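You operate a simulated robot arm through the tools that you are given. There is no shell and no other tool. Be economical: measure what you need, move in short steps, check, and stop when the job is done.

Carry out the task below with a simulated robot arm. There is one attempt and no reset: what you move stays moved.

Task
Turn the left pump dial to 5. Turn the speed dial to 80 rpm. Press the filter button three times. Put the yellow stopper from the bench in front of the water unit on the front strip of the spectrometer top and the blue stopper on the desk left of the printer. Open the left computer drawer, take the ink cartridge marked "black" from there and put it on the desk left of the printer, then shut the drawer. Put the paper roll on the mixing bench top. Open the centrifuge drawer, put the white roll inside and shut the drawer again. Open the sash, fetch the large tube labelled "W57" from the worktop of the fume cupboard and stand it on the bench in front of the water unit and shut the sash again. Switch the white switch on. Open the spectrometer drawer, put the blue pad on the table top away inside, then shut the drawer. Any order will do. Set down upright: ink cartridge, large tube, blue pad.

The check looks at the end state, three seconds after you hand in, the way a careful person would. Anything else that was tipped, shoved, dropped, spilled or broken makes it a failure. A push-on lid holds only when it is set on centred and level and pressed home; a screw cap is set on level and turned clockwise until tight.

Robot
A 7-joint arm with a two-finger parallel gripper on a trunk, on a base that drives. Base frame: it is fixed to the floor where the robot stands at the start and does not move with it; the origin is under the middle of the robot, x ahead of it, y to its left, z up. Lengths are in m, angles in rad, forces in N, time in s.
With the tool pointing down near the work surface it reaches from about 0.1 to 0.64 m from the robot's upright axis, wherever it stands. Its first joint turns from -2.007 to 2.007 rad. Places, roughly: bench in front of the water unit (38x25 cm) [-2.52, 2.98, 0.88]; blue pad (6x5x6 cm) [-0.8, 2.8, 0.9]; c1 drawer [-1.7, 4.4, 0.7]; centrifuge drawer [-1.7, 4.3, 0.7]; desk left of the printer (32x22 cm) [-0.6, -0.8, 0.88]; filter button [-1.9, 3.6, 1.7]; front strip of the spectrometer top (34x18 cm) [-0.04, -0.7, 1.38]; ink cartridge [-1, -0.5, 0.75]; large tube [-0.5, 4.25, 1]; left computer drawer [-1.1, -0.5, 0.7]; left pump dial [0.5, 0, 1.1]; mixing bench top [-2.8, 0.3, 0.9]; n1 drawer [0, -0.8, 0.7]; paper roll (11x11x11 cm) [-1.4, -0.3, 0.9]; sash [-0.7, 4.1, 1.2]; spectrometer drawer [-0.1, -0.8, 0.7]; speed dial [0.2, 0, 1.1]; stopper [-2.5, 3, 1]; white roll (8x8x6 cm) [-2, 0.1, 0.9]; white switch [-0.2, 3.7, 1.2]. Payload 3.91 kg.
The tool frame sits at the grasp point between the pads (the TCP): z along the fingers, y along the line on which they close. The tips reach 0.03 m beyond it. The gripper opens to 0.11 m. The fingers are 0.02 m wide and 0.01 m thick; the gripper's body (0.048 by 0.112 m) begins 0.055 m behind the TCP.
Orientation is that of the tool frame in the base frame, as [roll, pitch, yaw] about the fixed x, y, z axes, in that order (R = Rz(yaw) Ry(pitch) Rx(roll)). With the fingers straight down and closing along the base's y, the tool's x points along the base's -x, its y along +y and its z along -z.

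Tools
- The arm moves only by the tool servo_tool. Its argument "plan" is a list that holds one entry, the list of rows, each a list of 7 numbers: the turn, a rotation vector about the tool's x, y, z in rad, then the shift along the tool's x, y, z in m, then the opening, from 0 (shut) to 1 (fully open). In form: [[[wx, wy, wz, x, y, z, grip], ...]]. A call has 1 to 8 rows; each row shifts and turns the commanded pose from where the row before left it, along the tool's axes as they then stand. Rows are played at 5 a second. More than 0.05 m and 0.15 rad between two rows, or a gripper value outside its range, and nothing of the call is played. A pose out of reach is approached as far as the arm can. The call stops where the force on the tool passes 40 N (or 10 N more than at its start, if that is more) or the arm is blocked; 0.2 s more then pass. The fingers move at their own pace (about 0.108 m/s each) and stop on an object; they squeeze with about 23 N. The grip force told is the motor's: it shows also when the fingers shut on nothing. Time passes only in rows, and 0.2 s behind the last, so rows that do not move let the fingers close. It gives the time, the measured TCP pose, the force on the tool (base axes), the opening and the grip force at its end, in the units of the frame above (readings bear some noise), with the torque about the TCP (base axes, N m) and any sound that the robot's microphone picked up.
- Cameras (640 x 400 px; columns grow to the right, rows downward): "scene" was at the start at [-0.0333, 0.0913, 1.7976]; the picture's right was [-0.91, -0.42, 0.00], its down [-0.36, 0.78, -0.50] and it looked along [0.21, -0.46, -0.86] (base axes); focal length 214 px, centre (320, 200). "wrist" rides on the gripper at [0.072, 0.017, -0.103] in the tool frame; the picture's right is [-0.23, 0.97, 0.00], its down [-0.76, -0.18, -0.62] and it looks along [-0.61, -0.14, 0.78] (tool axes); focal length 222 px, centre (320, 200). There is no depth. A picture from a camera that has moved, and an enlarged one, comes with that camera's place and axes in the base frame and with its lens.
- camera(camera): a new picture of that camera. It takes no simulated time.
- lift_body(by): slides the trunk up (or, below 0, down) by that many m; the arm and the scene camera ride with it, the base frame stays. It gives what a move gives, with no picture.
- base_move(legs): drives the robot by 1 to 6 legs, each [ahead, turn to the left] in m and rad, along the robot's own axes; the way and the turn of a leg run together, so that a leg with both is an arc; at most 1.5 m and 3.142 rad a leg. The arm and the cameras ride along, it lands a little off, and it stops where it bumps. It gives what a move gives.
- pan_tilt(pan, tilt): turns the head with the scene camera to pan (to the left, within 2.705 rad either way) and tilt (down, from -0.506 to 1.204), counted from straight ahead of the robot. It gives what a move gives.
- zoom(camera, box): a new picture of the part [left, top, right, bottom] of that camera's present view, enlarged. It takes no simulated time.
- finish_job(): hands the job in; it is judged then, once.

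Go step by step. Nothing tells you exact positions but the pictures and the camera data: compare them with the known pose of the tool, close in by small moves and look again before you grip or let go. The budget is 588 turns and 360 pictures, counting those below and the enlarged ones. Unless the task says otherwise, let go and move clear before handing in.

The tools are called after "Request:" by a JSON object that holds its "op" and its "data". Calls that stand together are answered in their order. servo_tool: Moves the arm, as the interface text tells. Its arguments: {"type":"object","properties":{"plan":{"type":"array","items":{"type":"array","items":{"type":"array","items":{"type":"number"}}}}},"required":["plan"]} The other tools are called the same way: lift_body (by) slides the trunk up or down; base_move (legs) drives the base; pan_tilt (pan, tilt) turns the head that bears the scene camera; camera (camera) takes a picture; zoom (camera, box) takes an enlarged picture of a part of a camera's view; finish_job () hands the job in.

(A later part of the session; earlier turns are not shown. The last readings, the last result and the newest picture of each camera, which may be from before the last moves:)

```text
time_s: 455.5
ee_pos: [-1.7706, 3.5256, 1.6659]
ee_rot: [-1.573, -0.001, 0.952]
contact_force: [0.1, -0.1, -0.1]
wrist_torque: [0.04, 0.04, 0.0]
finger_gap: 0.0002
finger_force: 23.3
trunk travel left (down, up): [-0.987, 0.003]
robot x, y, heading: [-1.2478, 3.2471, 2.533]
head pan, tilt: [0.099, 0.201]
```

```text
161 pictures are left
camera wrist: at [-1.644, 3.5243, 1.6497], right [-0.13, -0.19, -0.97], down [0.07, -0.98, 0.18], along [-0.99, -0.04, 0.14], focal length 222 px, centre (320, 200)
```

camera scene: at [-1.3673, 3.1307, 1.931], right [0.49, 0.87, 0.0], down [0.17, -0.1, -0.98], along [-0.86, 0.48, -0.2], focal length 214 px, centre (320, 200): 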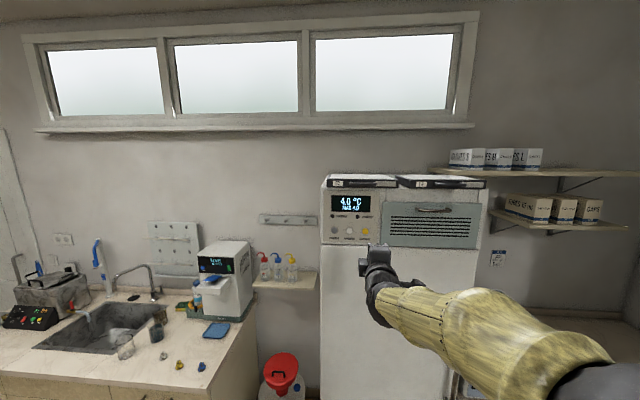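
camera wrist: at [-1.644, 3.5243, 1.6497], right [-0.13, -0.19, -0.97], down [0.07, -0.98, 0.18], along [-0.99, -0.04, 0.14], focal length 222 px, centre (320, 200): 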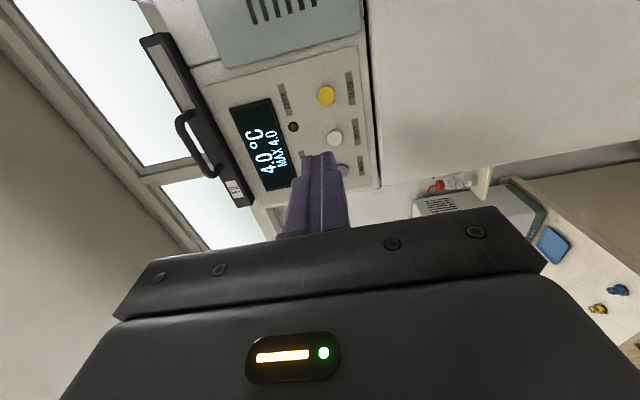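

Request:
{"op": "base_move", "data": {"legs": [[0.13, 0]]}}

Request:
{"op": "servo_tool", "data": {"plan": [[[0, 0, 0, 0.003, 0.005, 0, 0]]]}}

Request:
{"op": "zoom", "data": {"camera": "wrist", "box": [240, 60, 400, 180]}}

Request:
{"op": "zoom", "data": {"camera": "scene", "box": [330, 180, 450, 280]}}

```text
time_s: 456.9
ee_pos: [-1.8788, 3.6013, 1.666]
ee_rot: [-1.574, 0.0, 0.955]
contact_force: [-0.3, -0.8, 0.3]
wrist_torque: [0.0, 0.03, -0.02]
finger_gap: 0.0002
finger_force: 23.4
trunk travel left (down, up): [-0.987, 0.003]
robot x, y, heading: [-1.3561, 3.3229, 2.533]
head pan, tilt: [0.099, 0.201]
```

```text
time_s: 457.3
ee_pos: [-1.8758, 3.603, 1.6604]
ee_rot: [-1.57, -0.001, 0.953]
contact_force: [-0.1, -0.7, 0.6]
wrist_torque: [-0.01, -0.01, -0.01]
finger_gap: 0.0
finger_force: 23.0
trunk travel left (down, up): [-0.987, 0.003]
robot x, y, heading: [-1.3559, 3.3197, 2.53]
head pan, tilt: [0.099, 0.201]
```

```text
3.33 times, centred on (320, 120) of wrist
camera zoom: at [-1.7488, 3.6019, 1.644], right [-0.13, -0.18, -0.97], down [0.07, -0.98, 0.18], along [-0.99, -0.04, 0.14], focal length 740 px, centre (320, 467)
```

zoom: 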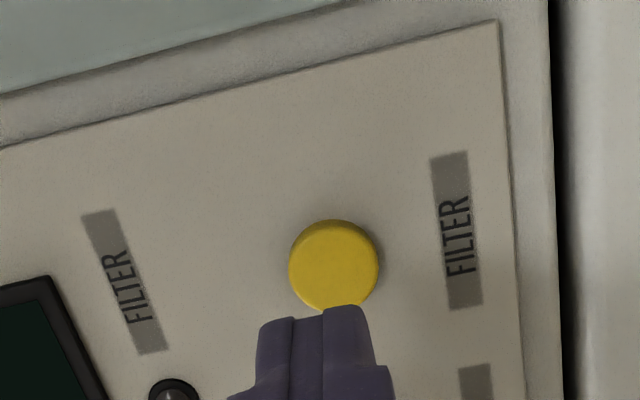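

```text
4.00 times, centred on (390, 230) of scene
camera zoom: at [-1.474, 3.2057, 1.9311], right [0.49, 0.87, 0.0], down [0.17, -0.1, -0.98], along [-0.86, 0.48, -0.2], focal length 858 px, centre (40, 80)
```

zoom: 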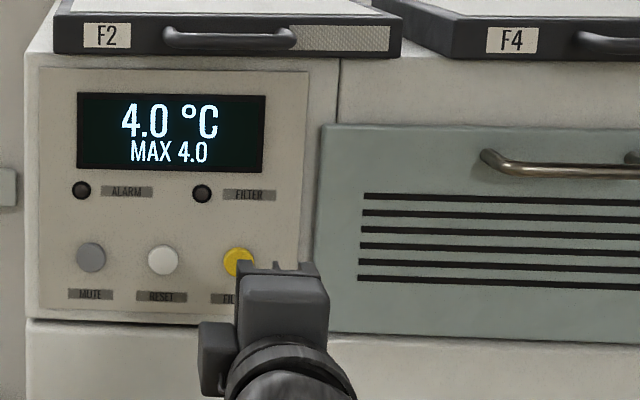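

Request:
{"op": "servo_tool", "data": {"plan": [[[0, 0, 0, 0, 0.003, 0.03, 0], [0, 0, 0, 0, 0, 0.008, 0], [0, 0, 0, 0, 0, 0.004, 0]]]}}

Request:
{"op": "zoom", "data": {"camera": "wrist", "box": [240, 60, 400, 180]}}

```text
time_s: 458.1
ee_pos: [-1.9112, 3.627, 1.6576]
ee_rot: [-1.571, -0.001, 0.954]
contact_force: [0.6, -1.3, 0.6]
wrist_torque: [0.04, 0.01, 0.02]
finger_gap: 0.0001
finger_force: 23.0
trunk travel left (down, up): [-0.987, 0.003]
robot x, y, heading: [-1.3528, 3.3226, 2.537]
head pan, tilt: [0.099, 0.201]
heard: click, click
```

```text
3.33 times, centred on (320, 120) of wrist
camera zoom: at [-1.7848, 3.627, 1.6406], right [-0.13, -0.18, -0.97], down [0.07, -0.98, 0.18], along [-0.99, -0.04, 0.14], focal length 740 px, centre (320, 467)
```

zoom: 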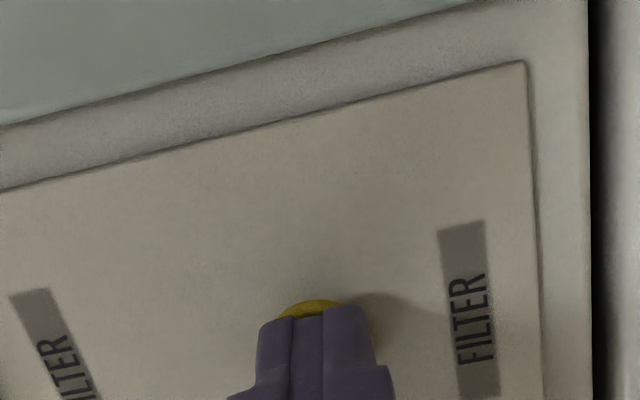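

Request:
{"op": "zoom", "data": {"camera": "scene", "box": [330, 180, 450, 280]}}

```text
4.00 times, centred on (390, 230) of scene
camera zoom: at [-1.4756, 3.2063, 1.931], right [0.49, 0.87, 0.0], down [0.17, -0.1, -0.98], along [-0.85, 0.48, -0.2], focal length 858 px, centre (40, 80)
```

zoom: 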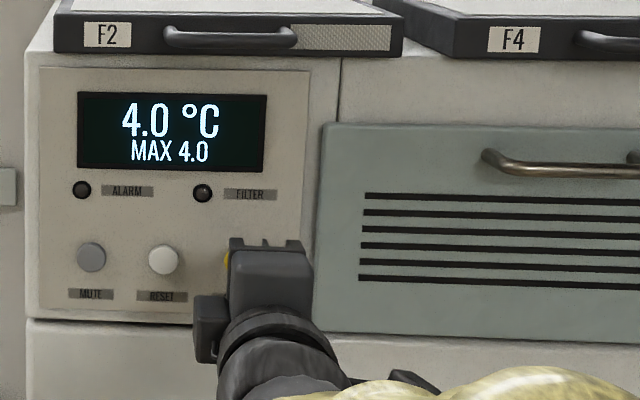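

Request:
{"op": "servo_tool", "data": {"plan": [[[0, 0, 0, 0, 0, -0.006, 0], [0, 0, 0, 0, 0, -0.006, 0]]]}}

Request:
{"op": "zoom", "data": {"camera": "wrist", "box": [240, 60, 400, 180]}}

```text
time_s: 458.7
ee_pos: [-1.9014, 3.62, 1.657]
ee_rot: [-1.571, -0.001, 0.953]
contact_force: [0.2, -0.7, 0.1]
wrist_torque: [0.04, -0.01, -0.01]
finger_gap: 0.0
finger_force: 22.8
trunk travel left (down, up): [-0.987, 0.003]
robot x, y, heading: [-1.3546, 3.32, 2.533]
head pan, tilt: [0.099, 0.201]
```

```text
3.33 times, centred on (320, 120) of wrist
camera zoom: at [-1.7744, 3.6201, 1.6412], right [-0.13, -0.18, -0.97], down [0.07, -0.98, 0.18], along [-0.99, -0.04, 0.14], focal length 740 px, centre (320, 467)
```

zoom: 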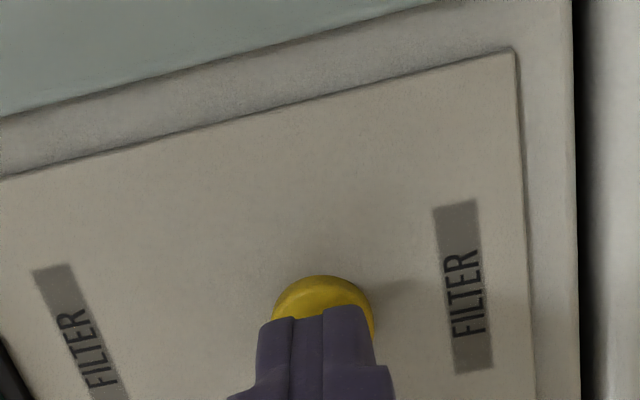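

Request:
{"op": "servo_tool", "data": {"plan": [[[0, 0, 0, 0, 0, 0.005, 0], [0, 0, 0, 0, 0, 0.004, 0], [0, 0, 0, 0, 0, 0.003, 0], [0, 0, 0, 0, 0, 0.003, 0], [0, 0, 0, 0, 0, 0.002, 0]]]}}

```text
time_s: 459.9
ee_pos: [-1.9135, 3.6299, 1.6576]
ee_rot: [-1.569, -0.002, 0.952]
contact_force: [6.7, -3.1, -0.3]
wrist_torque: [0.04, -0.05, 0.06]
finger_gap: 0.0
finger_force: 23.6
trunk travel left (down, up): [-0.987, 0.003]
robot x, y, heading: [-1.3535, 3.3201, 2.529]
head pan, tilt: [0.099, 0.201]
heard: click
```

Request:
{"op": "servo_tool", "data": {"plan": [[[0, 0, 0, 0, 0, -0.008, 0], [0, 0, 0, 0, 0, -0.008, 0]]]}}

```text
time_s: 460.5
ee_pos: [-1.9016, 3.621, 1.6576]
ee_rot: [-1.572, -0.002, 0.953]
contact_force: [1.4, -0.8, 0.3]
wrist_torque: [-0.02, 0.0, 0.0]
finger_gap: 0.0
finger_force: 23.4
trunk travel left (down, up): [-0.987, 0.003]
robot x, y, heading: [-1.3549, 3.3196, 2.532]
head pan, tilt: [0.099, 0.201]
```

Request:
{"op": "zoom", "data": {"camera": "scene", "box": [330, 180, 450, 280]}}

Request:
{"op": "zoom", "data": {"camera": "wrist", "box": [180, 60, 400, 220]}}

```text
4.00 times, centred on (390, 230) of scene
camera zoom: at [-1.4742, 3.2058, 1.9311], right [0.49, 0.87, 0.0], down [0.17, -0.1, -0.98], along [-0.86, 0.48, -0.2], focal length 858 px, centre (40, 80)
```

zoom: 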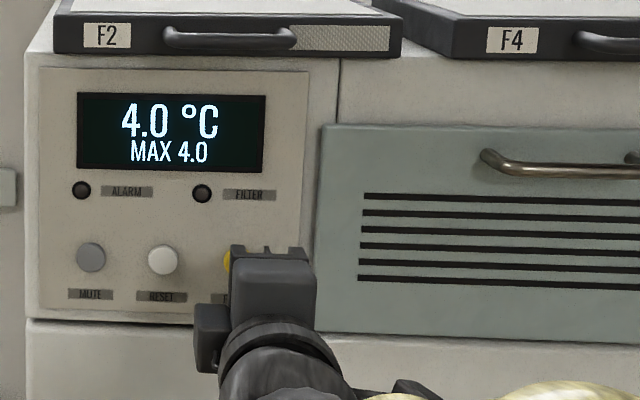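

```text
2.50 times, centred on (290, 140) of wrist
camera zoom: at [-1.7749, 3.6199, 1.6409], right [-0.13, -0.18, -0.97], down [0.07, -0.98, 0.18], along [-0.99, -0.04, 0.14], focal length 555 px, centre (395, 350)
```

zoom: 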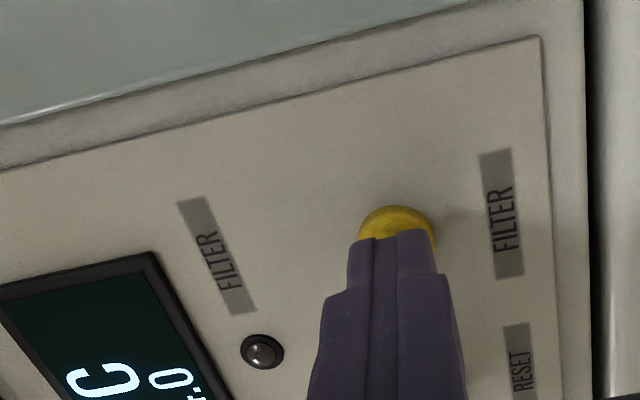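

Three clicks heard in all — each press clicks once and releases are silent — so FILTER is pressed three times. I back away and re-point down to fetch the white roll.

Request:
{"op": "base_move", "data": {"legs": [[-0.4, 0]]}}

Request:
{"op": "servo_tool", "data": {"plan": [[[0, 0, 0, 0, 0.045, 0, 0.9], [0, 0, 0, 0, 0.045, 0, 0.9], [0, 0, 0, 0, 0.045, 0, 0.9], [0, 0, 0, 0, 0.045, 0, 0.9], [0, 0, 0, 0, 0.045, 0, 0.9], [0, 0, 0, 0, 0.045, 0, 0.9], [0, 0, 0, 0, 0.045, 0, 0.9], [0, 0, 0, 0, 0.045, 0, 0.9]]]}}

Request:
{"op": "servo_tool", "data": {"plan": [[[-0.15, 0, 0, 0, 0, 0, 0.9], [-0.15, 0, 0, 0, 0, 0, 0.9], [-0.15, 0, 0, 0, 0, 0, 0.9], [-0.15, 0, 0, 0, 0, 0, 0.9], [-0.15, 0, 0, 0, 0, 0, 0.9], [-0.15, 0, 0, 0, 0, 0, 0.9], [-0.15, 0, 0, 0, 0, 0, 0.9], [-0.15, 0, 0, 0, 0, 0, 0.9]]]}}

Request:
{"op": "servo_tool", "data": {"plan": [[[-0.15, 0, 0, 0, 0, 0, 0.9], [-0.15, 0, 0, 0, 0, 0, 0.9], [-0.07, 0, 0, 0, 0, 0, 0.9]]]}}

Request:
{"op": "pan_tilt", "data": {"pan": 0, "tilt": 0.6}}

Request:
{"op": "camera", "data": {"camera": "scene"}}

```text
time_s: 462.7
ee_pos: [-1.6801, 3.466, 1.6572]
ee_rot: [-1.568, -0.002, 0.959]
contact_force: [0.6, -0.2, 0.0]
wrist_torque: [-0.03, -0.04, 0.01]
finger_gap: 0.0001
finger_force: 22.4
trunk travel left (down, up): [-0.987, 0.003]
robot x, y, heading: [-1.1337, 3.1647, 2.536]
head pan, tilt: [0.099, 0.201]
stopped in leg 1: the robot was blocked; the commanded pose is now the measured one
```

```text
time_s: 464.5
ee_pos: [-1.6854, 3.4639, 1.298]
ee_rot: [-1.568, 0.001, 0.959]
contact_force: [-0.8, 0.2, -0.4]
wrist_torque: [0.01, 0.01, 0.02]
finger_gap: 0.0991
finger_force: 0.0
trunk travel left (down, up): [-0.987, 0.003]
robot x, y, heading: [-1.1346, 3.1653, 2.536]
head pan, tilt: [0.099, 0.201]
```

```text
time_s: 466.3
ee_pos: [-1.6835, 3.4659, 1.2971]
ee_rot: [-2.773, 0.0, 0.96]
contact_force: [0.4, 0.1, -0.4]
wrist_torque: [0.02, 0.01, 0.0]
finger_gap: 0.0989
finger_force: 0.1
trunk travel left (down, up): [-0.987, 0.003]
robot x, y, heading: [-1.1334, 3.1668, 2.537]
head pan, tilt: [0.099, 0.201]
```

```text
time_s: 467.1
ee_pos: [-1.6842, 3.4665, 1.2978]
ee_rot: [-3.139, -0.001, 0.957]
contact_force: [-0.6, 0.3, 0.4]
wrist_torque: [0.02, 0.0, -0.03]
finger_gap: 0.0988
finger_force: 0.0
trunk travel left (down, up): [-0.987, 0.003]
robot x, y, heading: [-1.1348, 3.1683, 2.536]
head pan, tilt: [0.099, 0.201]
```

```text
time_s: 467.9
ee_pos: [-1.6835, 3.4661, 1.2982]
ee_rot: [-3.138, 0.0, 0.958]
contact_force: [-0.4, 0.4, -0.4]
wrist_torque: [0.03, 0.0, 0.0]
finger_gap: 0.0991
finger_force: 0.1
trunk travel left (down, up): [-0.987, 0.003]
robot x, y, heading: [-1.1316, 3.1665, 2.538]
head pan, tilt: [0.0, 0.6]
```

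```text
153 pictures are left
camera scene: at [-1.2453, 3.0576, 1.8943], right [0.57, 0.82, 0.0], down [0.46, -0.32, -0.83], along [-0.68, 0.47, -0.56], focal length 214 px, centre (320, 200)
```

scene: 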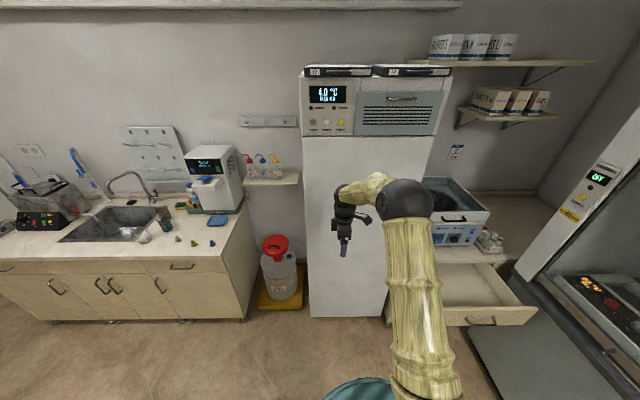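

Request:
{"op": "base_move", "data": {"legs": [[0.2, 0], [0, 1.79], [0.84, 0], [0, 1.68]]}}

Request:
{"op": "camera", "data": {"camera": "scene"}}

Request:
{"op": "camera", "data": {"camera": "wrist"}}

```text
time_s: 486.9
ee_pos: [-0.9684, 2.4058, 1.2983]
ee_rot: [-3.141, 0.0, -1.8]
contact_force: [0.7, 0.3, -0.3]
wrist_torque: [0.02, 0.01, 0.04]
finger_gap: 0.099
finger_force: 0.0
trunk travel left (down, up): [-0.987, 0.003]
robot x, y, heading: [-1.5922, 2.476, -0.218]
head pan, tilt: [0.0, 0.6]
```

```text
152 pictures are left
camera scene: at [-1.5296, 2.6177, 1.8942], right [-0.22, -0.98, 0.0], down [-0.55, 0.12, -0.82], along [0.81, -0.18, -0.57], focal length 214 px, centre (320, 200)
```

scene: 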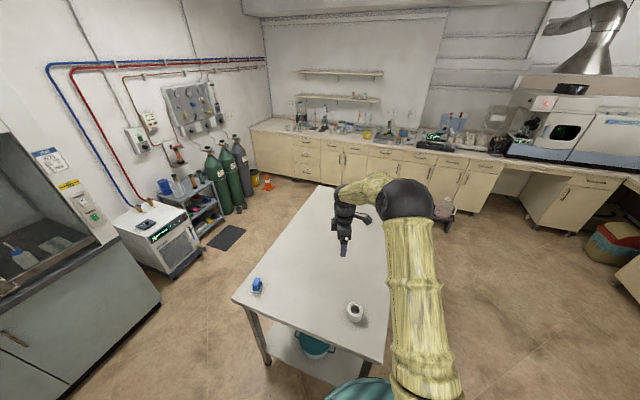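

```text
151 pictures are left
camera wrist: at [-1.0007, 2.3382, 1.4021], right [-0.9, 0.44, 0.0], down [0.34, 0.7, 0.62], along [0.28, 0.56, -0.78], focal length 222 px, centre (320, 200)
```

wrist: 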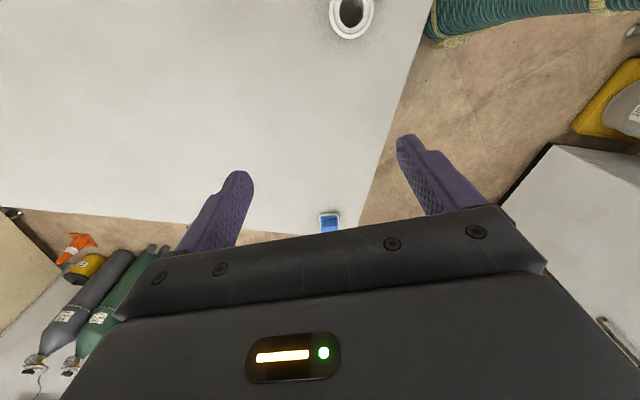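

Request:
{"op": "servo_tool", "data": {"plan": [[[0, 0, 0, 0.0267, 0.0246, 0, 0.9], [0, 0, 0, 0.0267, 0.0246, 0, 0.9], [0, 0, 0, 0.0267, 0.0246, 0, 0.9]]]}}

Request:
{"op": "lift_body", "data": {"by": -0.27}}

Request:
{"op": "camera", "data": {"camera": "wrist"}}

```text
time_s: 487.7
ee_pos: [-1.0614, 2.3443, 1.3001]
ee_rot: [-3.139, 0.001, -1.798]
contact_force: [0.0, -0.3, -0.2]
wrist_torque: [-0.03, -0.03, 0.0]
finger_gap: 0.0992
finger_force: 0.1
trunk travel left (down, up): [-0.987, 0.003]
robot x, y, heading: [-1.5888, 2.4771, -0.22]
head pan, tilt: [0.0, 0.6]
```

```text
time_s: 490.5
ee_pos: [-1.061, 2.3463, 1.0294]
ee_rot: [3.141, 0.001, -1.801]
contact_force: [-0.4, 0.5, -0.4]
wrist_torque: [0.04, -0.05, 0.01]
finger_gap: 0.099
finger_force: 0.0
trunk travel left (down, up): [-0.717, 0.273]
robot x, y, heading: [-1.5915, 2.4747, -0.222]
head pan, tilt: [0.0, 0.6]
```

```text
150 pictures are left
camera wrist: at [-1.0926, 2.2783, 1.1338], right [-0.9, 0.44, 0.0], down [0.34, 0.7, 0.62], along [0.28, 0.56, -0.78], focal length 222 px, centre (320, 200)
```

wrist: 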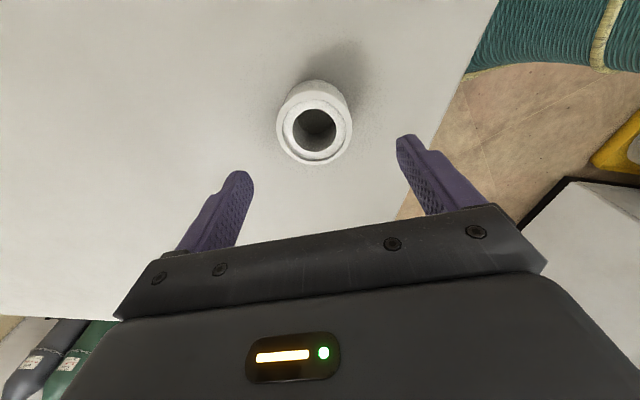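

Request:
{"op": "servo_tool", "data": {"plan": [[[0, 0, 0, 0, -0.005, 0.035, 0.9], [0, 0, 0, 0, 0, 0.035, 0.9], [0, 0, 0, 0, 0, 0.03, 0.9], [0, 0, 0, 0, 0, 0, 0], [0, 0, 0, 0, 0, 0, 0], [0, 0, 0, 0, 0, 0, 0]]]}}

Request:
{"op": "lift_body", "data": {"by": 0.27}}

Request:
{"op": "camera", "data": {"camera": "wrist"}}

```text
time_s: 491.9
ee_pos: [-1.054, 2.3456, 0.9295]
ee_rot: [-3.14, 0.001, -1.8]
contact_force: [0.2, -0.1, -0.2]
wrist_torque: [0.0, 0.02, -0.02]
finger_gap: 0.0698
finger_force: 23.0
trunk travel left (down, up): [-0.717, 0.273]
robot x, y, heading: [-1.5909, 2.4743, -0.222]
head pan, tilt: [0.0, 0.6]
```

```text
time_s: 494.6
ee_pos: [-1.0541, 2.3446, 1.1992]
ee_rot: [-3.139, -0.001, -1.8]
contact_force: [-0.4, 1.0, -1.4]
wrist_torque: [0.02, -0.04, -0.01]
finger_gap: 0.0697
finger_force: 22.9
trunk travel left (down, up): [-0.987, 0.003]
robot x, y, heading: [-1.5884, 2.4784, -0.219]
head pan, tilt: [0.0, 0.6]
```

```text
149 pictures are left
camera wrist: at [-1.0869, 2.2779, 1.3036], right [-0.9, 0.44, 0.0], down [0.34, 0.7, 0.62], along [0.28, 0.56, -0.78], focal length 222 px, centre (320, 200)
```

wrist: 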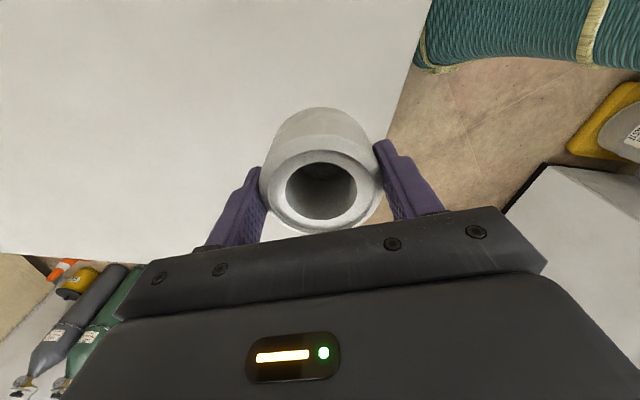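

Request:
{"op": "base_move", "data": {"legs": [[0, 1.424], [0.92, 0], [0, 0.685], [0.25, 0], [0, -0.28]]}}

Request:
{"op": "pan_tilt", "data": {"pan": 0, "tilt": 0.9}}

Request:
{"op": "camera", "data": {"camera": "scene"}}

Request:
{"op": "camera", "data": {"camera": "wrist"}}

```text
time_s: 510.8
ee_pos: [-1.3763, 4.1337, 1.1997]
ee_rot: [-3.14, -0.001, 0.044]
contact_force: [-0.6, 0.6, -0.6]
wrist_torque: [0.0, -0.02, 0.0]
finger_gap: 0.0698
finger_force: 23.6
trunk travel left (down, up): [-0.987, 0.003]
robot x, y, heading: [-1.3638, 3.5816, 1.619]
head pan, tilt: [0.0, 0.6]
```

```text
time_s: 511.6
ee_pos: [-1.377, 4.1325, 1.2005]
ee_rot: [-3.139, 0.001, 0.044]
contact_force: [-0.7, 0.5, -1.3]
wrist_torque: [-0.02, 0.02, -0.02]
finger_gap: 0.07
finger_force: 23.3
trunk travel left (down, up): [-0.987, 0.003]
robot x, y, heading: [-1.3569, 3.5835, 1.619]
head pan, tilt: [0.0, 0.901]
```

```text
148 pictures are left
camera scene: at [-1.5139, 3.5901, 1.8695], right [1.0, 0.05, 0.0], down [0.04, -0.78, -0.62], along [-0.03, 0.62, -0.78], focal length 214 px, centre (320, 200)
```

scene: 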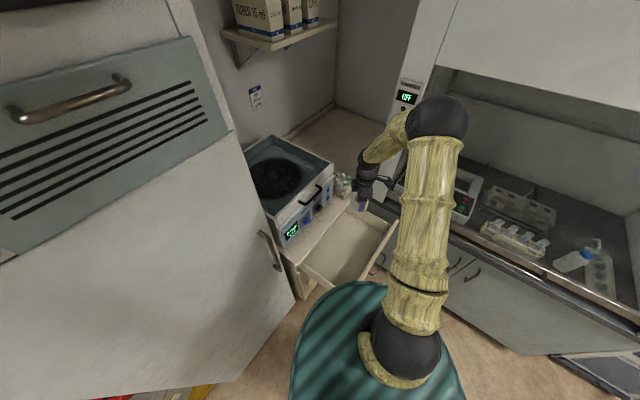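

```text
147 pictures are left
camera wrist: at [-1.3033, 4.1186, 1.3037], right [-0.18, -0.98, 0.0], down [-0.77, 0.14, 0.62], along [-0.61, 0.12, -0.78], focal length 222 px, centre (320, 200)
```

wrist: 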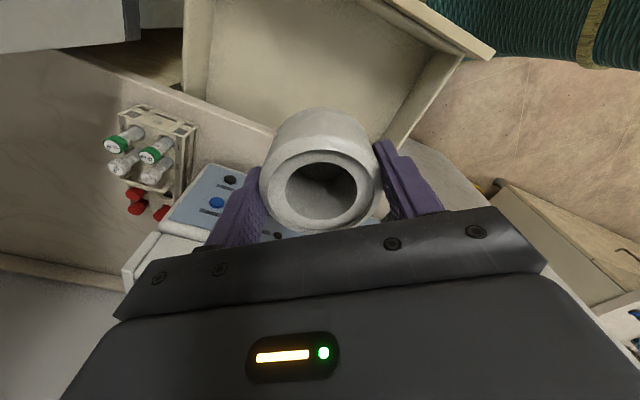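

Request:
{"op": "lift_body", "data": {"by": -0.3}}

Request:
{"op": "camera", "data": {"camera": "wrist"}}

Request:
{"op": "camera", "data": {"camera": "scene"}}

```text
time_s: 514.6
ee_pos: [-1.377, 4.1328, 0.9002]
ee_rot: [-3.14, -0.001, 0.042]
contact_force: [-0.8, -0.1, -0.8]
wrist_torque: [-0.01, -0.02, -0.01]
finger_gap: 0.0699
finger_force: 22.3
trunk travel left (down, up): [-0.687, 0.303]
robot x, y, heading: [-1.3558, 3.584, 1.618]
head pan, tilt: [0.0, 0.901]
```

```text
146 pictures are left
camera wrist: at [-1.3032, 4.1186, 1.0038], right [-0.18, -0.98, 0.0], down [-0.77, 0.14, 0.62], along [-0.61, 0.12, -0.78], focal length 222 px, centre (320, 200)
```

wrist: 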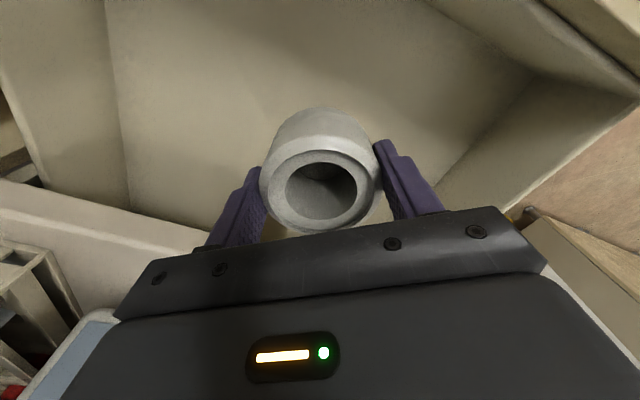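

```text
145 pictures are left
camera scene: at [-1.5138, 3.5899, 1.5695], right [1.0, 0.05, 0.0], down [0.04, -0.78, -0.62], along [-0.03, 0.62, -0.78], focal length 214 px, centre (320, 200)
```

scene: 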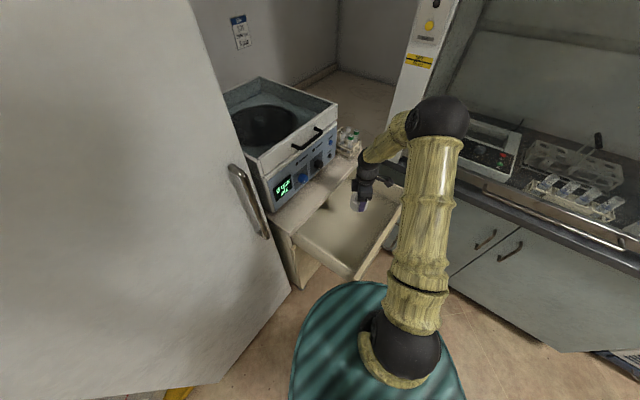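

Request:
{"op": "servo_tool", "data": {"plan": [[[0, 0, 0, 0.025, 0.015, 0.04, 0], [0, 0, 0, 0, 0, 0.04, 0], [0, 0, 0, 0, 0, 0.04, 0], [0, 0, 0, 0, 0, 0.015, 0]]]}}

Request:
{"op": "servo_tool", "data": {"plan": [[[0, 0, 0, 0, 0, 0.005, 0], [0, 0, 0, 0, 0, 0.005, 0], [0, 0, 0, 0, 0, 0.005, 0], [0, 0, 0, 0, 0, 0.005, 0], [0, 0, 0, 0, 0, 0.0, 0]]]}}

```text
time_s: 515.6
ee_pos: [-1.3519, 4.1203, 0.7635]
ee_rot: [-3.138, 0.0, 0.043]
contact_force: [0.0, -0.8, -1.3]
wrist_torque: [0.0, 0.0, 0.01]
finger_gap: 0.0698
finger_force: 22.6
trunk travel left (down, up): [-0.687, 0.303]
robot x, y, heading: [-1.3571, 3.5833, 1.619]
head pan, tilt: [0.0, 0.901]
```

```text
time_s: 516.8
ee_pos: [-1.3518, 4.12, 0.7461]
ee_rot: [-3.134, -0.001, 0.045]
contact_force: [-0.8, -0.1, 20.1]
wrist_torque: [-0.25, 0.0, -0.02]
finger_gap: 0.07
finger_force: 22.5
trunk travel left (down, up): [-0.687, 0.303]
robot x, y, heading: [-1.3605, 3.5807, 1.623]
head pan, tilt: [0.0, 0.901]
```

Roll is on the drawer floor. I release, rise, and check.

Request:
{"op": "servo_tool", "data": {"plan": [[[0, 0, 0, 0, 0, -0.002, 0.9], [0, 0, 0, 0, 0, 0, 0.9], [0, 0, 0, 0, 0, -0.04, 0.9], [0, 0, 0, 0, 0, -0.04, 0.9], [0, 0, 0, 0, 0, -0.04, 0.9], [0, 0, 0, 0, 0, -0.04, 0.9]]]}}

Request:
{"op": "lift_body", "data": {"by": 0.3}}

Request:
{"op": "camera", "data": {"camera": "wrist"}}

```text
time_s: 518.2
ee_pos: [-1.3525, 4.1174, 0.9083]
ee_rot: [-3.139, 0.0, 0.044]
contact_force: [-0.3, 0.2, -0.8]
wrist_torque: [0.03, -0.04, -0.03]
finger_gap: 0.0991
finger_force: 0.0
trunk travel left (down, up): [-0.687, 0.303]
robot x, y, heading: [-1.3621, 3.5827, 1.623]
head pan, tilt: [0.0, 0.901]
```

```text
time_s: 521.2
ee_pos: [-1.3541, 4.1175, 1.2084]
ee_rot: [-3.139, 0.0, 0.044]
contact_force: [0.6, 0.0, 0.3]
wrist_torque: [-0.04, 0.01, 0.0]
finger_gap: 0.0989
finger_force: 0.0
trunk travel left (down, up): [-0.987, 0.003]
robot x, y, heading: [-1.3576, 3.5804, 1.618]
head pan, tilt: [0.0, 0.901]
```

```text
144 pictures are left
camera wrist: at [-1.2795, 4.1038, 1.3121], right [-0.18, -0.98, 0.0], down [-0.77, 0.14, 0.62], along [-0.61, 0.12, -0.78], focal length 222 px, centre (320, 200)
```

wrist: 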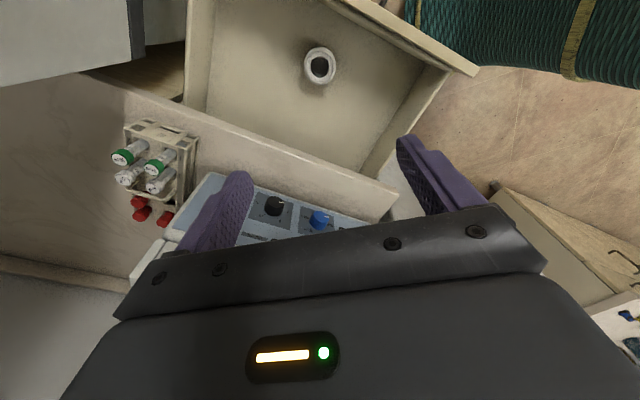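

White roll is in the drawer. I move the closed fingers in front of the handle to push the drawer shut.

Request:
{"op": "servo_tool", "data": {"plan": [[[0, 0, 0, 0.035, 0.025, 0, 0], [0, 0, 0, 0.035, 0.025, 0, 0], [0, 0, 0, 0.035, 0.025, 0, 0], [0, 0, 0, 0.035, 0.025, 0, 0], [0, 0, 0, 0.035, 0.025, 0, 0]]]}}

Request:
{"op": "lift_body", "data": {"by": -0.25}}

Request:
{"op": "camera", "data": {"camera": "scene"}}

Request:
{"op": "camera", "data": {"camera": "wrist"}}

```text
time_s: 522.4
ee_pos: [-1.1704, 4.0005, 1.208]
ee_rot: [-3.137, 0.001, 0.045]
contact_force: [-0.2, -0.2, -0.3]
wrist_torque: [0.04, 0.02, 0.01]
finger_gap: 0.0
finger_force: 23.0
trunk travel left (down, up): [-0.987, 0.003]
robot x, y, heading: [-1.3563, 3.5849, 1.617]
head pan, tilt: [0.0, 0.901]
```

```text
time_s: 525.0
ee_pos: [-1.1715, 4.0011, 0.9572]
ee_rot: [-3.138, -0.001, 0.043]
contact_force: [0.0, -0.3, 0.7]
wrist_torque: [0.0, -0.02, 0.0]
finger_gap: 0.0001
finger_force: 22.5
trunk travel left (down, up): [-0.737, 0.253]
robot x, y, heading: [-1.3586, 3.5828, 1.621]
head pan, tilt: [0.0, 0.901]
```

```text
143 pictures are left
camera scene: at [-1.5137, 3.5898, 1.6195], right [1.0, 0.05, 0.0], down [0.04, -0.78, -0.62], along [-0.03, 0.62, -0.78], focal length 214 px, centre (320, 200)
```

scene: 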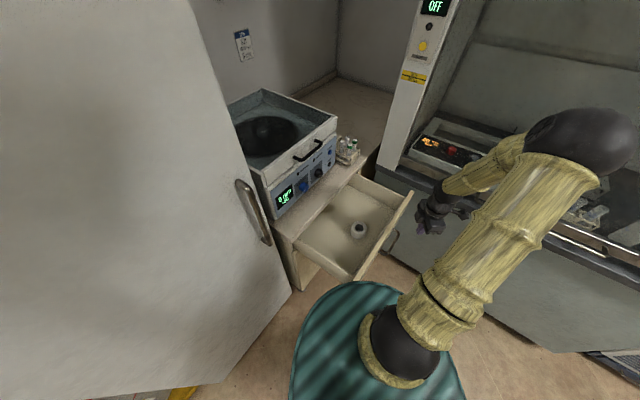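

```text
142 pictures are left
camera wrist: at [-1.0978, 3.9866, 1.0607], right [-0.18, -0.98, 0.0], down [-0.77, 0.14, 0.62], along [-0.61, 0.12, -0.78], focal length 222 px, centre (320, 200)
```

wrist: 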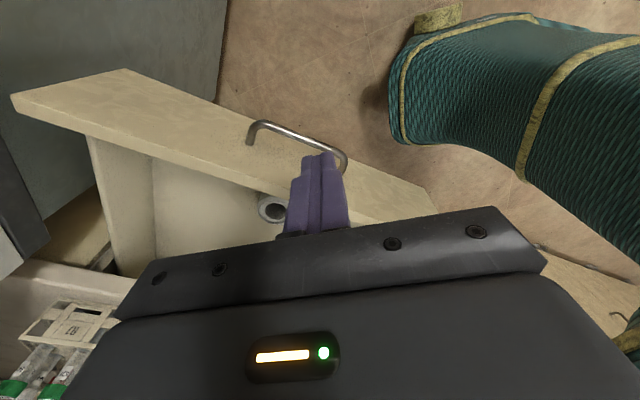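

Request:
{"op": "lift_body", "data": {"by": -0.18}}

Request:
{"op": "servo_tool", "data": {"plan": [[[0, 0, 0, -0.0325, -0.021, 0, 0], [0, 0, 0, -0.0325, -0.021, 0, 0], [0, 0, 0, -0.0325, -0.021, 0, 0]]]}}

Request:
{"op": "camera", "data": {"camera": "wrist"}}

Request:
{"op": "camera", "data": {"camera": "scene"}}

```text
time_s: 527.0
ee_pos: [-1.1706, 4.0005, 0.7764]
ee_rot: [-3.139, 0.001, 0.043]
contact_force: [0.6, 0.4, -0.1]
wrist_torque: [0.03, 0.01, 0.02]
finger_gap: 0.0
finger_force: 23.2
trunk travel left (down, up): [-0.557, 0.433]
robot x, y, heading: [-1.3597, 3.5845, 1.619]
head pan, tilt: [0.0, 0.901]
```

```text
time_s: 527.8
ee_pos: [-1.2721, 4.0592, 0.7742]
ee_rot: [3.142, 0.002, 0.043]
contact_force: [-0.4, 0.7, -0.1]
wrist_torque: [0.0, -0.02, 0.0]
finger_gap: 0.0
finger_force: 23.5
trunk travel left (down, up): [-0.557, 0.433]
robot x, y, heading: [-1.3579, 3.5787, 1.618]
head pan, tilt: [0.0, 0.901]
```

```text
141 pictures are left
camera wrist: at [-1.1992, 4.045, 0.8784], right [-0.18, -0.98, 0.0], down [-0.77, 0.14, 0.62], along [-0.61, 0.12, -0.78], focal length 222 px, centre (320, 200)
```

wrist: 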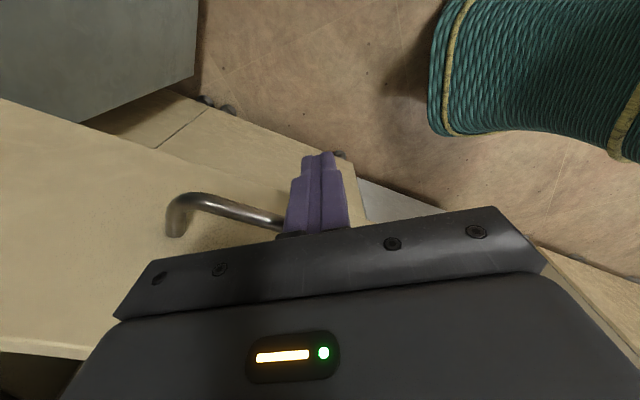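

```text
140 pictures are left
camera scene: at [-1.5141, 3.5904, 1.4391], right [1.0, 0.05, 0.0], down [0.04, -0.78, -0.62], along [-0.03, 0.62, -0.78], focal length 214 px, centre (320, 200)
```

scene: 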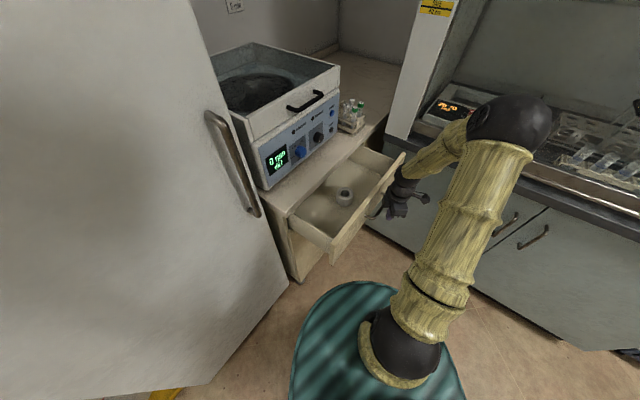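

Request:
{"op": "servo_tool", "data": {"plan": [[[0, 0, 0, -0.0298, -0.023, 0, 0], [0, 0, 0, -0.0298, -0.023, 0, 0], [0, 0, 0, -0.0298, -0.023, 0, 0], [0, 0, 0, -0.0298, -0.023, 0, 0], [0, 0, 0, -0.0298, -0.023, 0, 0]]]}}

Request:
{"op": "servo_tool", "data": {"plan": [[[0, 0, 0, -0.015, -0.0115, 0, 0], [0, 0, 0, -0.015, -0.0115, 0, 0], [0, 0, 0, -0.015, -0.0115, 0, 0]]]}}

Request:
{"op": "camera", "data": {"camera": "wrist"}}

Request:
{"op": "camera", "data": {"camera": "scene"}}

```text
time_s: 529.0
ee_pos: [-1.4275, 4.1694, 0.7766]
ee_rot: [-3.139, -0.001, 0.043]
contact_force: [-1.0, -0.5, -0.7]
wrist_torque: [-0.01, 0.02, 0.0]
finger_gap: 0.0001
finger_force: 23.1
trunk travel left (down, up): [-0.557, 0.433]
robot x, y, heading: [-1.359, 3.5825, 1.621]
head pan, tilt: [0.0, 0.901]
```

```text
time_s: 529.5
ee_pos: [-1.437, 4.1796, 0.7758]
ee_rot: [3.128, -0.01, 0.028]
contact_force: [12.9, -9.1, 2.9]
wrist_torque: [1.22, 1.32, -0.45]
finger_gap: 0.0002
finger_force: 23.1
trunk travel left (down, up): [-0.557, 0.433]
robot x, y, heading: [-1.3592, 3.582, 1.617]
head pan, tilt: [0.0, 0.901]
stopped in row 2: the force on the tool passed its limit at 61 N (the readings are from after the stop); the commanded pose is now the measured one
```

```text
139 pictures are left
camera wrist: at [-1.3639, 4.1658, 0.8801], right [-0.2, -0.98, 0.01], down [-0.77, 0.17, 0.61], along [-0.6, 0.11, -0.79], focal length 222 px, centre (320, 200)
```

wrist: 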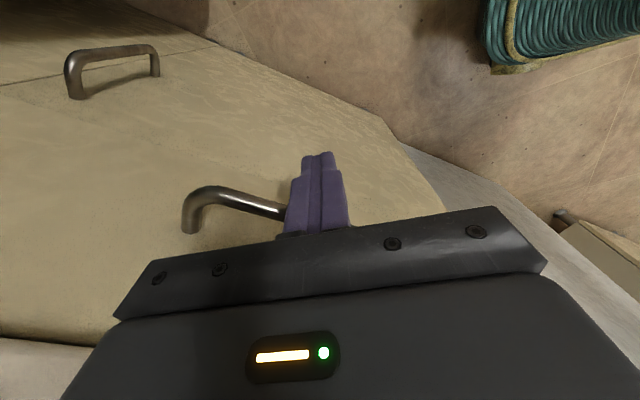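

```text
138 pictures are left
camera scene: at [-1.5124, 3.5883, 1.4398], right [1.0, 0.05, 0.0], down [0.04, -0.78, -0.62], along [-0.03, 0.62, -0.78], focal length 214 px, centre (320, 200)
```

scene: 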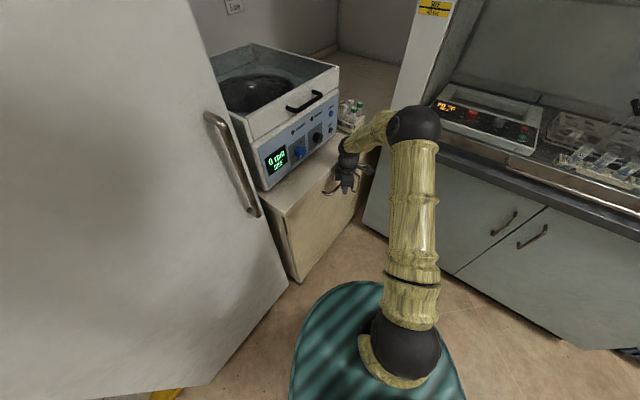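

Drawer is shut. I back off the fingers, raise, and turn to look at the fume cupboard.

Request:
{"op": "servo_tool", "data": {"plan": [[[0, 0, 0, 0.03, 0.02, 0, 0], [0, 0, 0, 0.03, 0.02, 0, 0]]]}}

Request:
{"op": "lift_body", "data": {"by": 0.4}}

Request:
{"op": "base_move", "data": {"legs": [[-0.35, 0], [0, -0.64]]}}

Request:
{"op": "pan_tilt", "data": {"pan": -0.2, "tilt": 0.5}}

Request:
{"op": "camera", "data": {"camera": "scene"}}

```text
time_s: 530.1
ee_pos: [-1.3801, 4.142, 0.7774]
ee_rot: [3.129, -0.01, 0.035]
contact_force: [0.3, 0.7, -0.1]
wrist_torque: [-0.03, -0.07, 0.0]
finger_gap: 0.0001
finger_force: 23.6
trunk travel left (down, up): [-0.557, 0.433]
robot x, y, heading: [-1.3584, 3.5858, 1.626]
head pan, tilt: [0.0, 0.901]
```

```text
time_s: 534.0
ee_pos: [-1.3789, 4.1429, 1.1775]
ee_rot: [3.128, -0.011, 0.033]
contact_force: [0.2, 0.4, 1.4]
wrist_torque: [-0.02, -0.01, 0.01]
finger_gap: 0.0
finger_force: 23.3
trunk travel left (down, up): [-0.957, 0.033]
robot x, y, heading: [-1.3599, 3.5812, 1.616]
head pan, tilt: [0.0, 0.901]
```

```text
time_s: 539.0
ee_pos: [-1.0221, 3.6926, 1.1782]
ee_rot: [3.129, -0.01, -0.609]
contact_force: [-0.2, 0.4, 0.3]
wrist_torque: [-0.02, -0.01, 0.01]
finger_gap: 0.0
finger_force: 22.8
trunk travel left (down, up): [-0.957, 0.033]
robot x, y, heading: [-1.3436, 3.2315, 0.972]
head pan, tilt: [0.0, 0.901]
```

```text
time_s: 539.9
ee_pos: [-1.0224, 3.6931, 1.1766]
ee_rot: [3.126, -0.009, -0.609]
contact_force: [0.5, 0.5, 0.1]
wrist_torque: [0.01, -0.04, 0.04]
finger_gap: 0.0
finger_force: 22.8
trunk travel left (down, up): [-0.957, 0.033]
robot x, y, heading: [-1.3436, 3.2294, 0.977]
head pan, tilt: [-0.201, 0.499]
```

```text
137 pictures are left
camera scene: at [-1.4383, 3.331, 1.8732], right [0.7, -0.71, 0.0], down [-0.34, -0.34, -0.88], along [0.63, 0.61, -0.48], focal length 214 px, centre (320, 200)
```

scene: 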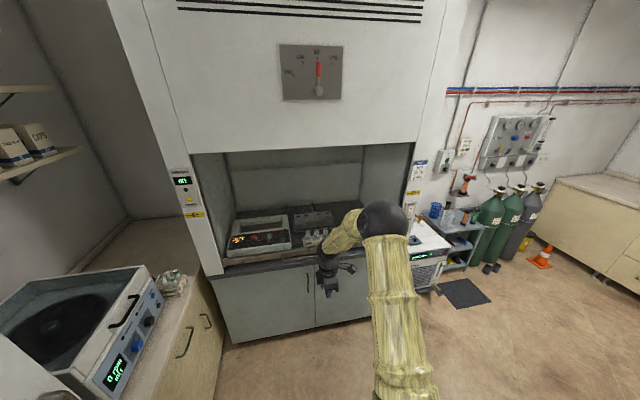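

Request:
{"op": "zoom", "data": {"camera": "scene", "box": [190, 140, 430, 290]}}

```text
2.67 times, centred on (310, 215) of scene
camera zoom: at [-1.4383, 3.331, 1.8732], right [0.7, -0.71, 0.0], down [-0.34, -0.34, -0.88], along [0.63, 0.61, -0.48], focal length 572 px, centre (347, 160)
```

zoom: 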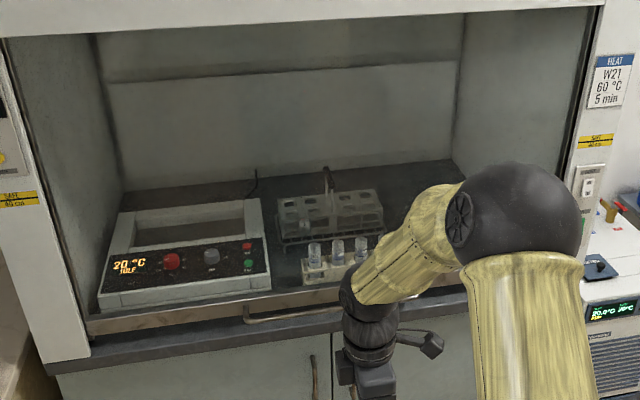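

Request:
{"op": "servo_tool", "data": {"plan": [[[0.15, 0, 0, 0, 0, 0, 0.5], [0.15, 0, 0, 0, 0, 0, 0.5], [0.15, 0, 0, 0, 0, 0, 0.5], [0.15, 0, 0, 0, 0, 0, 0.5], [0.15, 0, 0, 0, 0, 0, 0.5], [0.15, 0, 0, 0, 0, 0, 0.5], [0.15, 0, 0, 0, 0, 0, 0.5], [0.15, 0, 0, 0, 0, 0, 0.5]]]}}

Request:
{"op": "servo_tool", "data": {"plan": [[[0.15, 0, 0, 0, 0, 0, 0.5], [0.15, 0, 0, 0, 0, 0, 0.5], [0.085, 0, 0, 0, 0, 0, 0.5]]]}}

Request:
{"op": "base_move", "data": {"legs": [[-0.15, 0], [0, -0.9], [0.35, 0], [0, 0.9]]}}

Request:
{"op": "pan_tilt", "data": {"pan": 0, "tilt": 0.5}}

Request:
{"op": "camera", "data": {"camera": "scene"}}

```text
time_s: 541.7
ee_pos: [-1.0222, 3.693, 1.1769]
ee_rot: [-1.955, -0.01, -0.611]
contact_force: [0.0, -0.7, -0.3]
wrist_torque: [-0.01, -0.01, 0.01]
finger_gap: 0.055
finger_force: 0.0
trunk travel left (down, up): [-0.957, 0.033]
robot x, y, heading: [-1.3388, 3.2328, 0.978]
head pan, tilt: [-0.201, 0.499]
```

```text
time_s: 542.5
ee_pos: [-1.0214, 3.6929, 1.1778]
ee_rot: [-1.569, -0.007, -0.608]
contact_force: [-0.2, 0.3, 0.0]
wrist_torque: [0.01, -0.06, 0.01]
finger_gap: 0.055
finger_force: 0.1
trunk travel left (down, up): [-0.957, 0.033]
robot x, y, heading: [-1.3418, 3.2299, 0.973]
head pan, tilt: [-0.201, 0.499]
```

```text
time_s: 552.8
ee_pos: [-0.7574, 3.5925, 1.1778]
ee_rot: [-1.571, -0.009, -0.611]
contact_force: [0.2, 0.0, 0.2]
wrist_torque: [0.01, -0.02, 0.0]
finger_gap: 0.0549
finger_force: 0.0
trunk travel left (down, up): [-0.957, 0.033]
robot x, y, heading: [-1.0793, 3.1333, 0.973]
head pan, tilt: [-0.201, 0.499]
```

```text
time_s: 553.5
ee_pos: [-0.7583, 3.5932, 1.1772]
ee_rot: [-1.57, -0.009, -0.611]
contact_force: [0.6, 0.7, 0.4]
wrist_torque: [-0.04, -0.03, 0.02]
finger_gap: 0.0548
finger_force: 0.1
trunk travel left (down, up): [-0.957, 0.033]
robot x, y, heading: [-1.0792, 3.1369, 0.976]
head pan, tilt: [0.0, 0.499]
```

```text
135 pictures are left
camera scene: at [-1.1884, 3.2432, 1.8733], right [0.83, -0.56, 0.0], down [-0.27, -0.4, -0.88], along [0.49, 0.73, -0.48], focal length 214 px, centre (320, 200)
```

scene: 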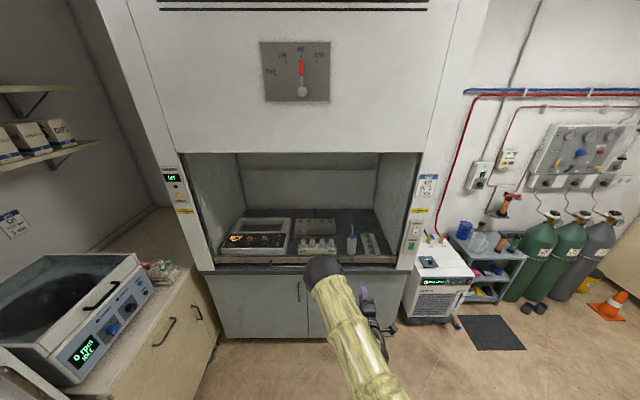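

Request:
{"op": "zoom", "data": {"camera": "scene", "box": [210, 190, 430, 290]}}

Request:
{"op": "zoom", "data": {"camera": "scene", "box": [290, 220, 390, 270]}}

```text
2.91 times, centred on (320, 240) of scene
camera zoom: at [-1.1884, 3.2432, 1.8733], right [0.83, -0.56, 0.0], down [-0.27, -0.4, -0.88], along [0.49, 0.73, -0.48], focal length 624 px, centre (320, 84)
```

zoom: 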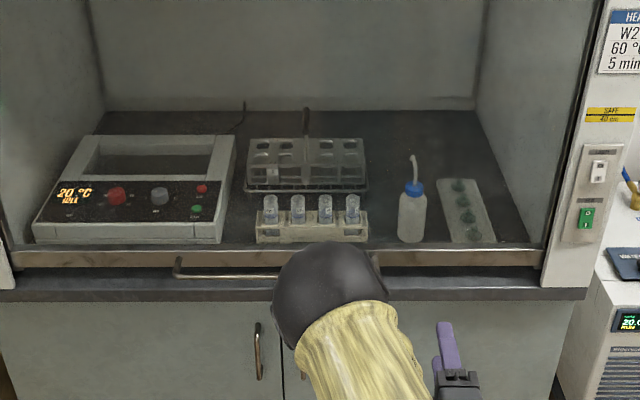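

```text
6.40 times, centred on (340, 245) of scene
camera zoom: at [-1.1884, 3.2432, 1.8733], right [0.83, -0.56, 0.0], down [-0.27, -0.4, -0.88], along [0.49, 0.73, -0.48], focal length 1373 px, centre (192, -88)
```

zoom: 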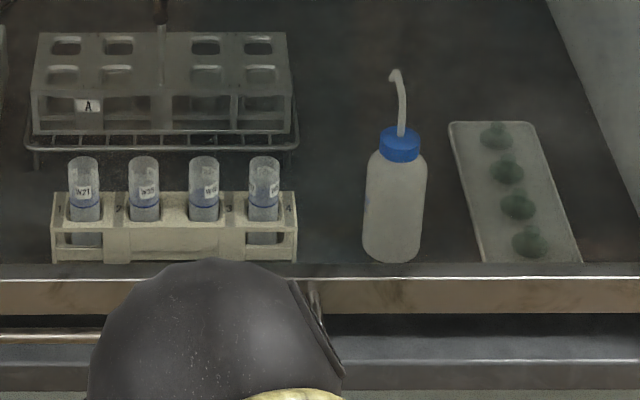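

Request:
{"op": "lift_body", "data": {"by": -0.19}}

Request:
{"op": "base_move", "data": {"legs": [[0.15, 0]]}}

Request:
{"op": "camera", "data": {"camera": "wrist"}}

Request:
{"op": "camera", "data": {"camera": "scene"}}

```text
time_s: 555.6
ee_pos: [-0.7583, 3.5925, 0.9881]
ee_rot: [-1.572, -0.01, -0.611]
contact_force: [0.5, 0.1, -0.2]
wrist_torque: [0.01, -0.04, 0.0]
finger_gap: 0.0552
finger_force: 0.1
trunk travel left (down, up): [-0.767, 0.223]
robot x, y, heading: [-1.0767, 3.1361, 0.975]
head pan, tilt: [0.0, 0.499]
```

```text
time_s: 557.0
ee_pos: [-0.6745, 3.7145, 0.9881]
ee_rot: [-1.573, -0.009, -0.61]
contact_force: [0.5, 0.4, 0.0]
wrist_torque: [-0.01, -0.01, 0.02]
finger_gap: 0.055
finger_force: 0.0
trunk travel left (down, up): [-0.767, 0.223]
robot x, y, heading: [-0.9945, 3.2527, 0.975]
head pan, tilt: [0.0, 0.499]
```

```text
132 pictures are left
camera wrist: at [-0.6744, 3.5878, 0.9711], right [-0.18, 0.12, -0.98], down [-0.98, -0.07, 0.17], along [-0.05, 0.99, 0.14], focal length 222 px, centre (320, 200)
```

wrist: 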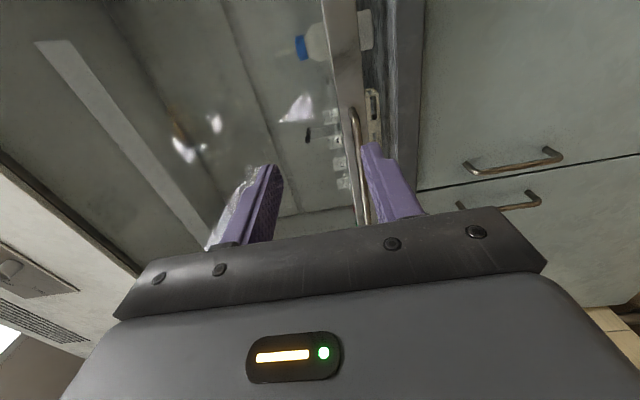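

```text
131 pictures are left
camera scene: at [-1.1058, 3.3652, 1.6832], right [0.83, -0.56, 0.0], down [-0.27, -0.4, -0.88], along [0.49, 0.73, -0.48], focal length 214 px, centre (320, 200)
```

scene: 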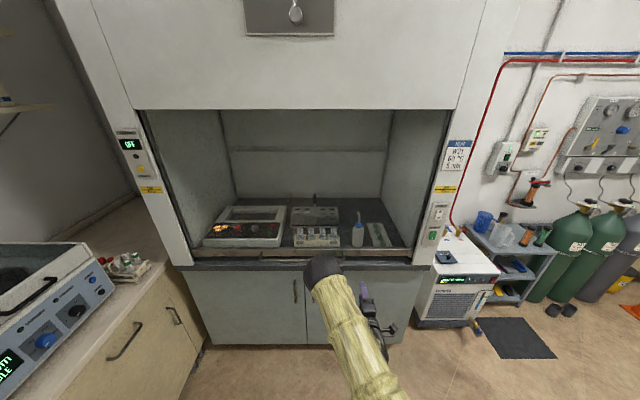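

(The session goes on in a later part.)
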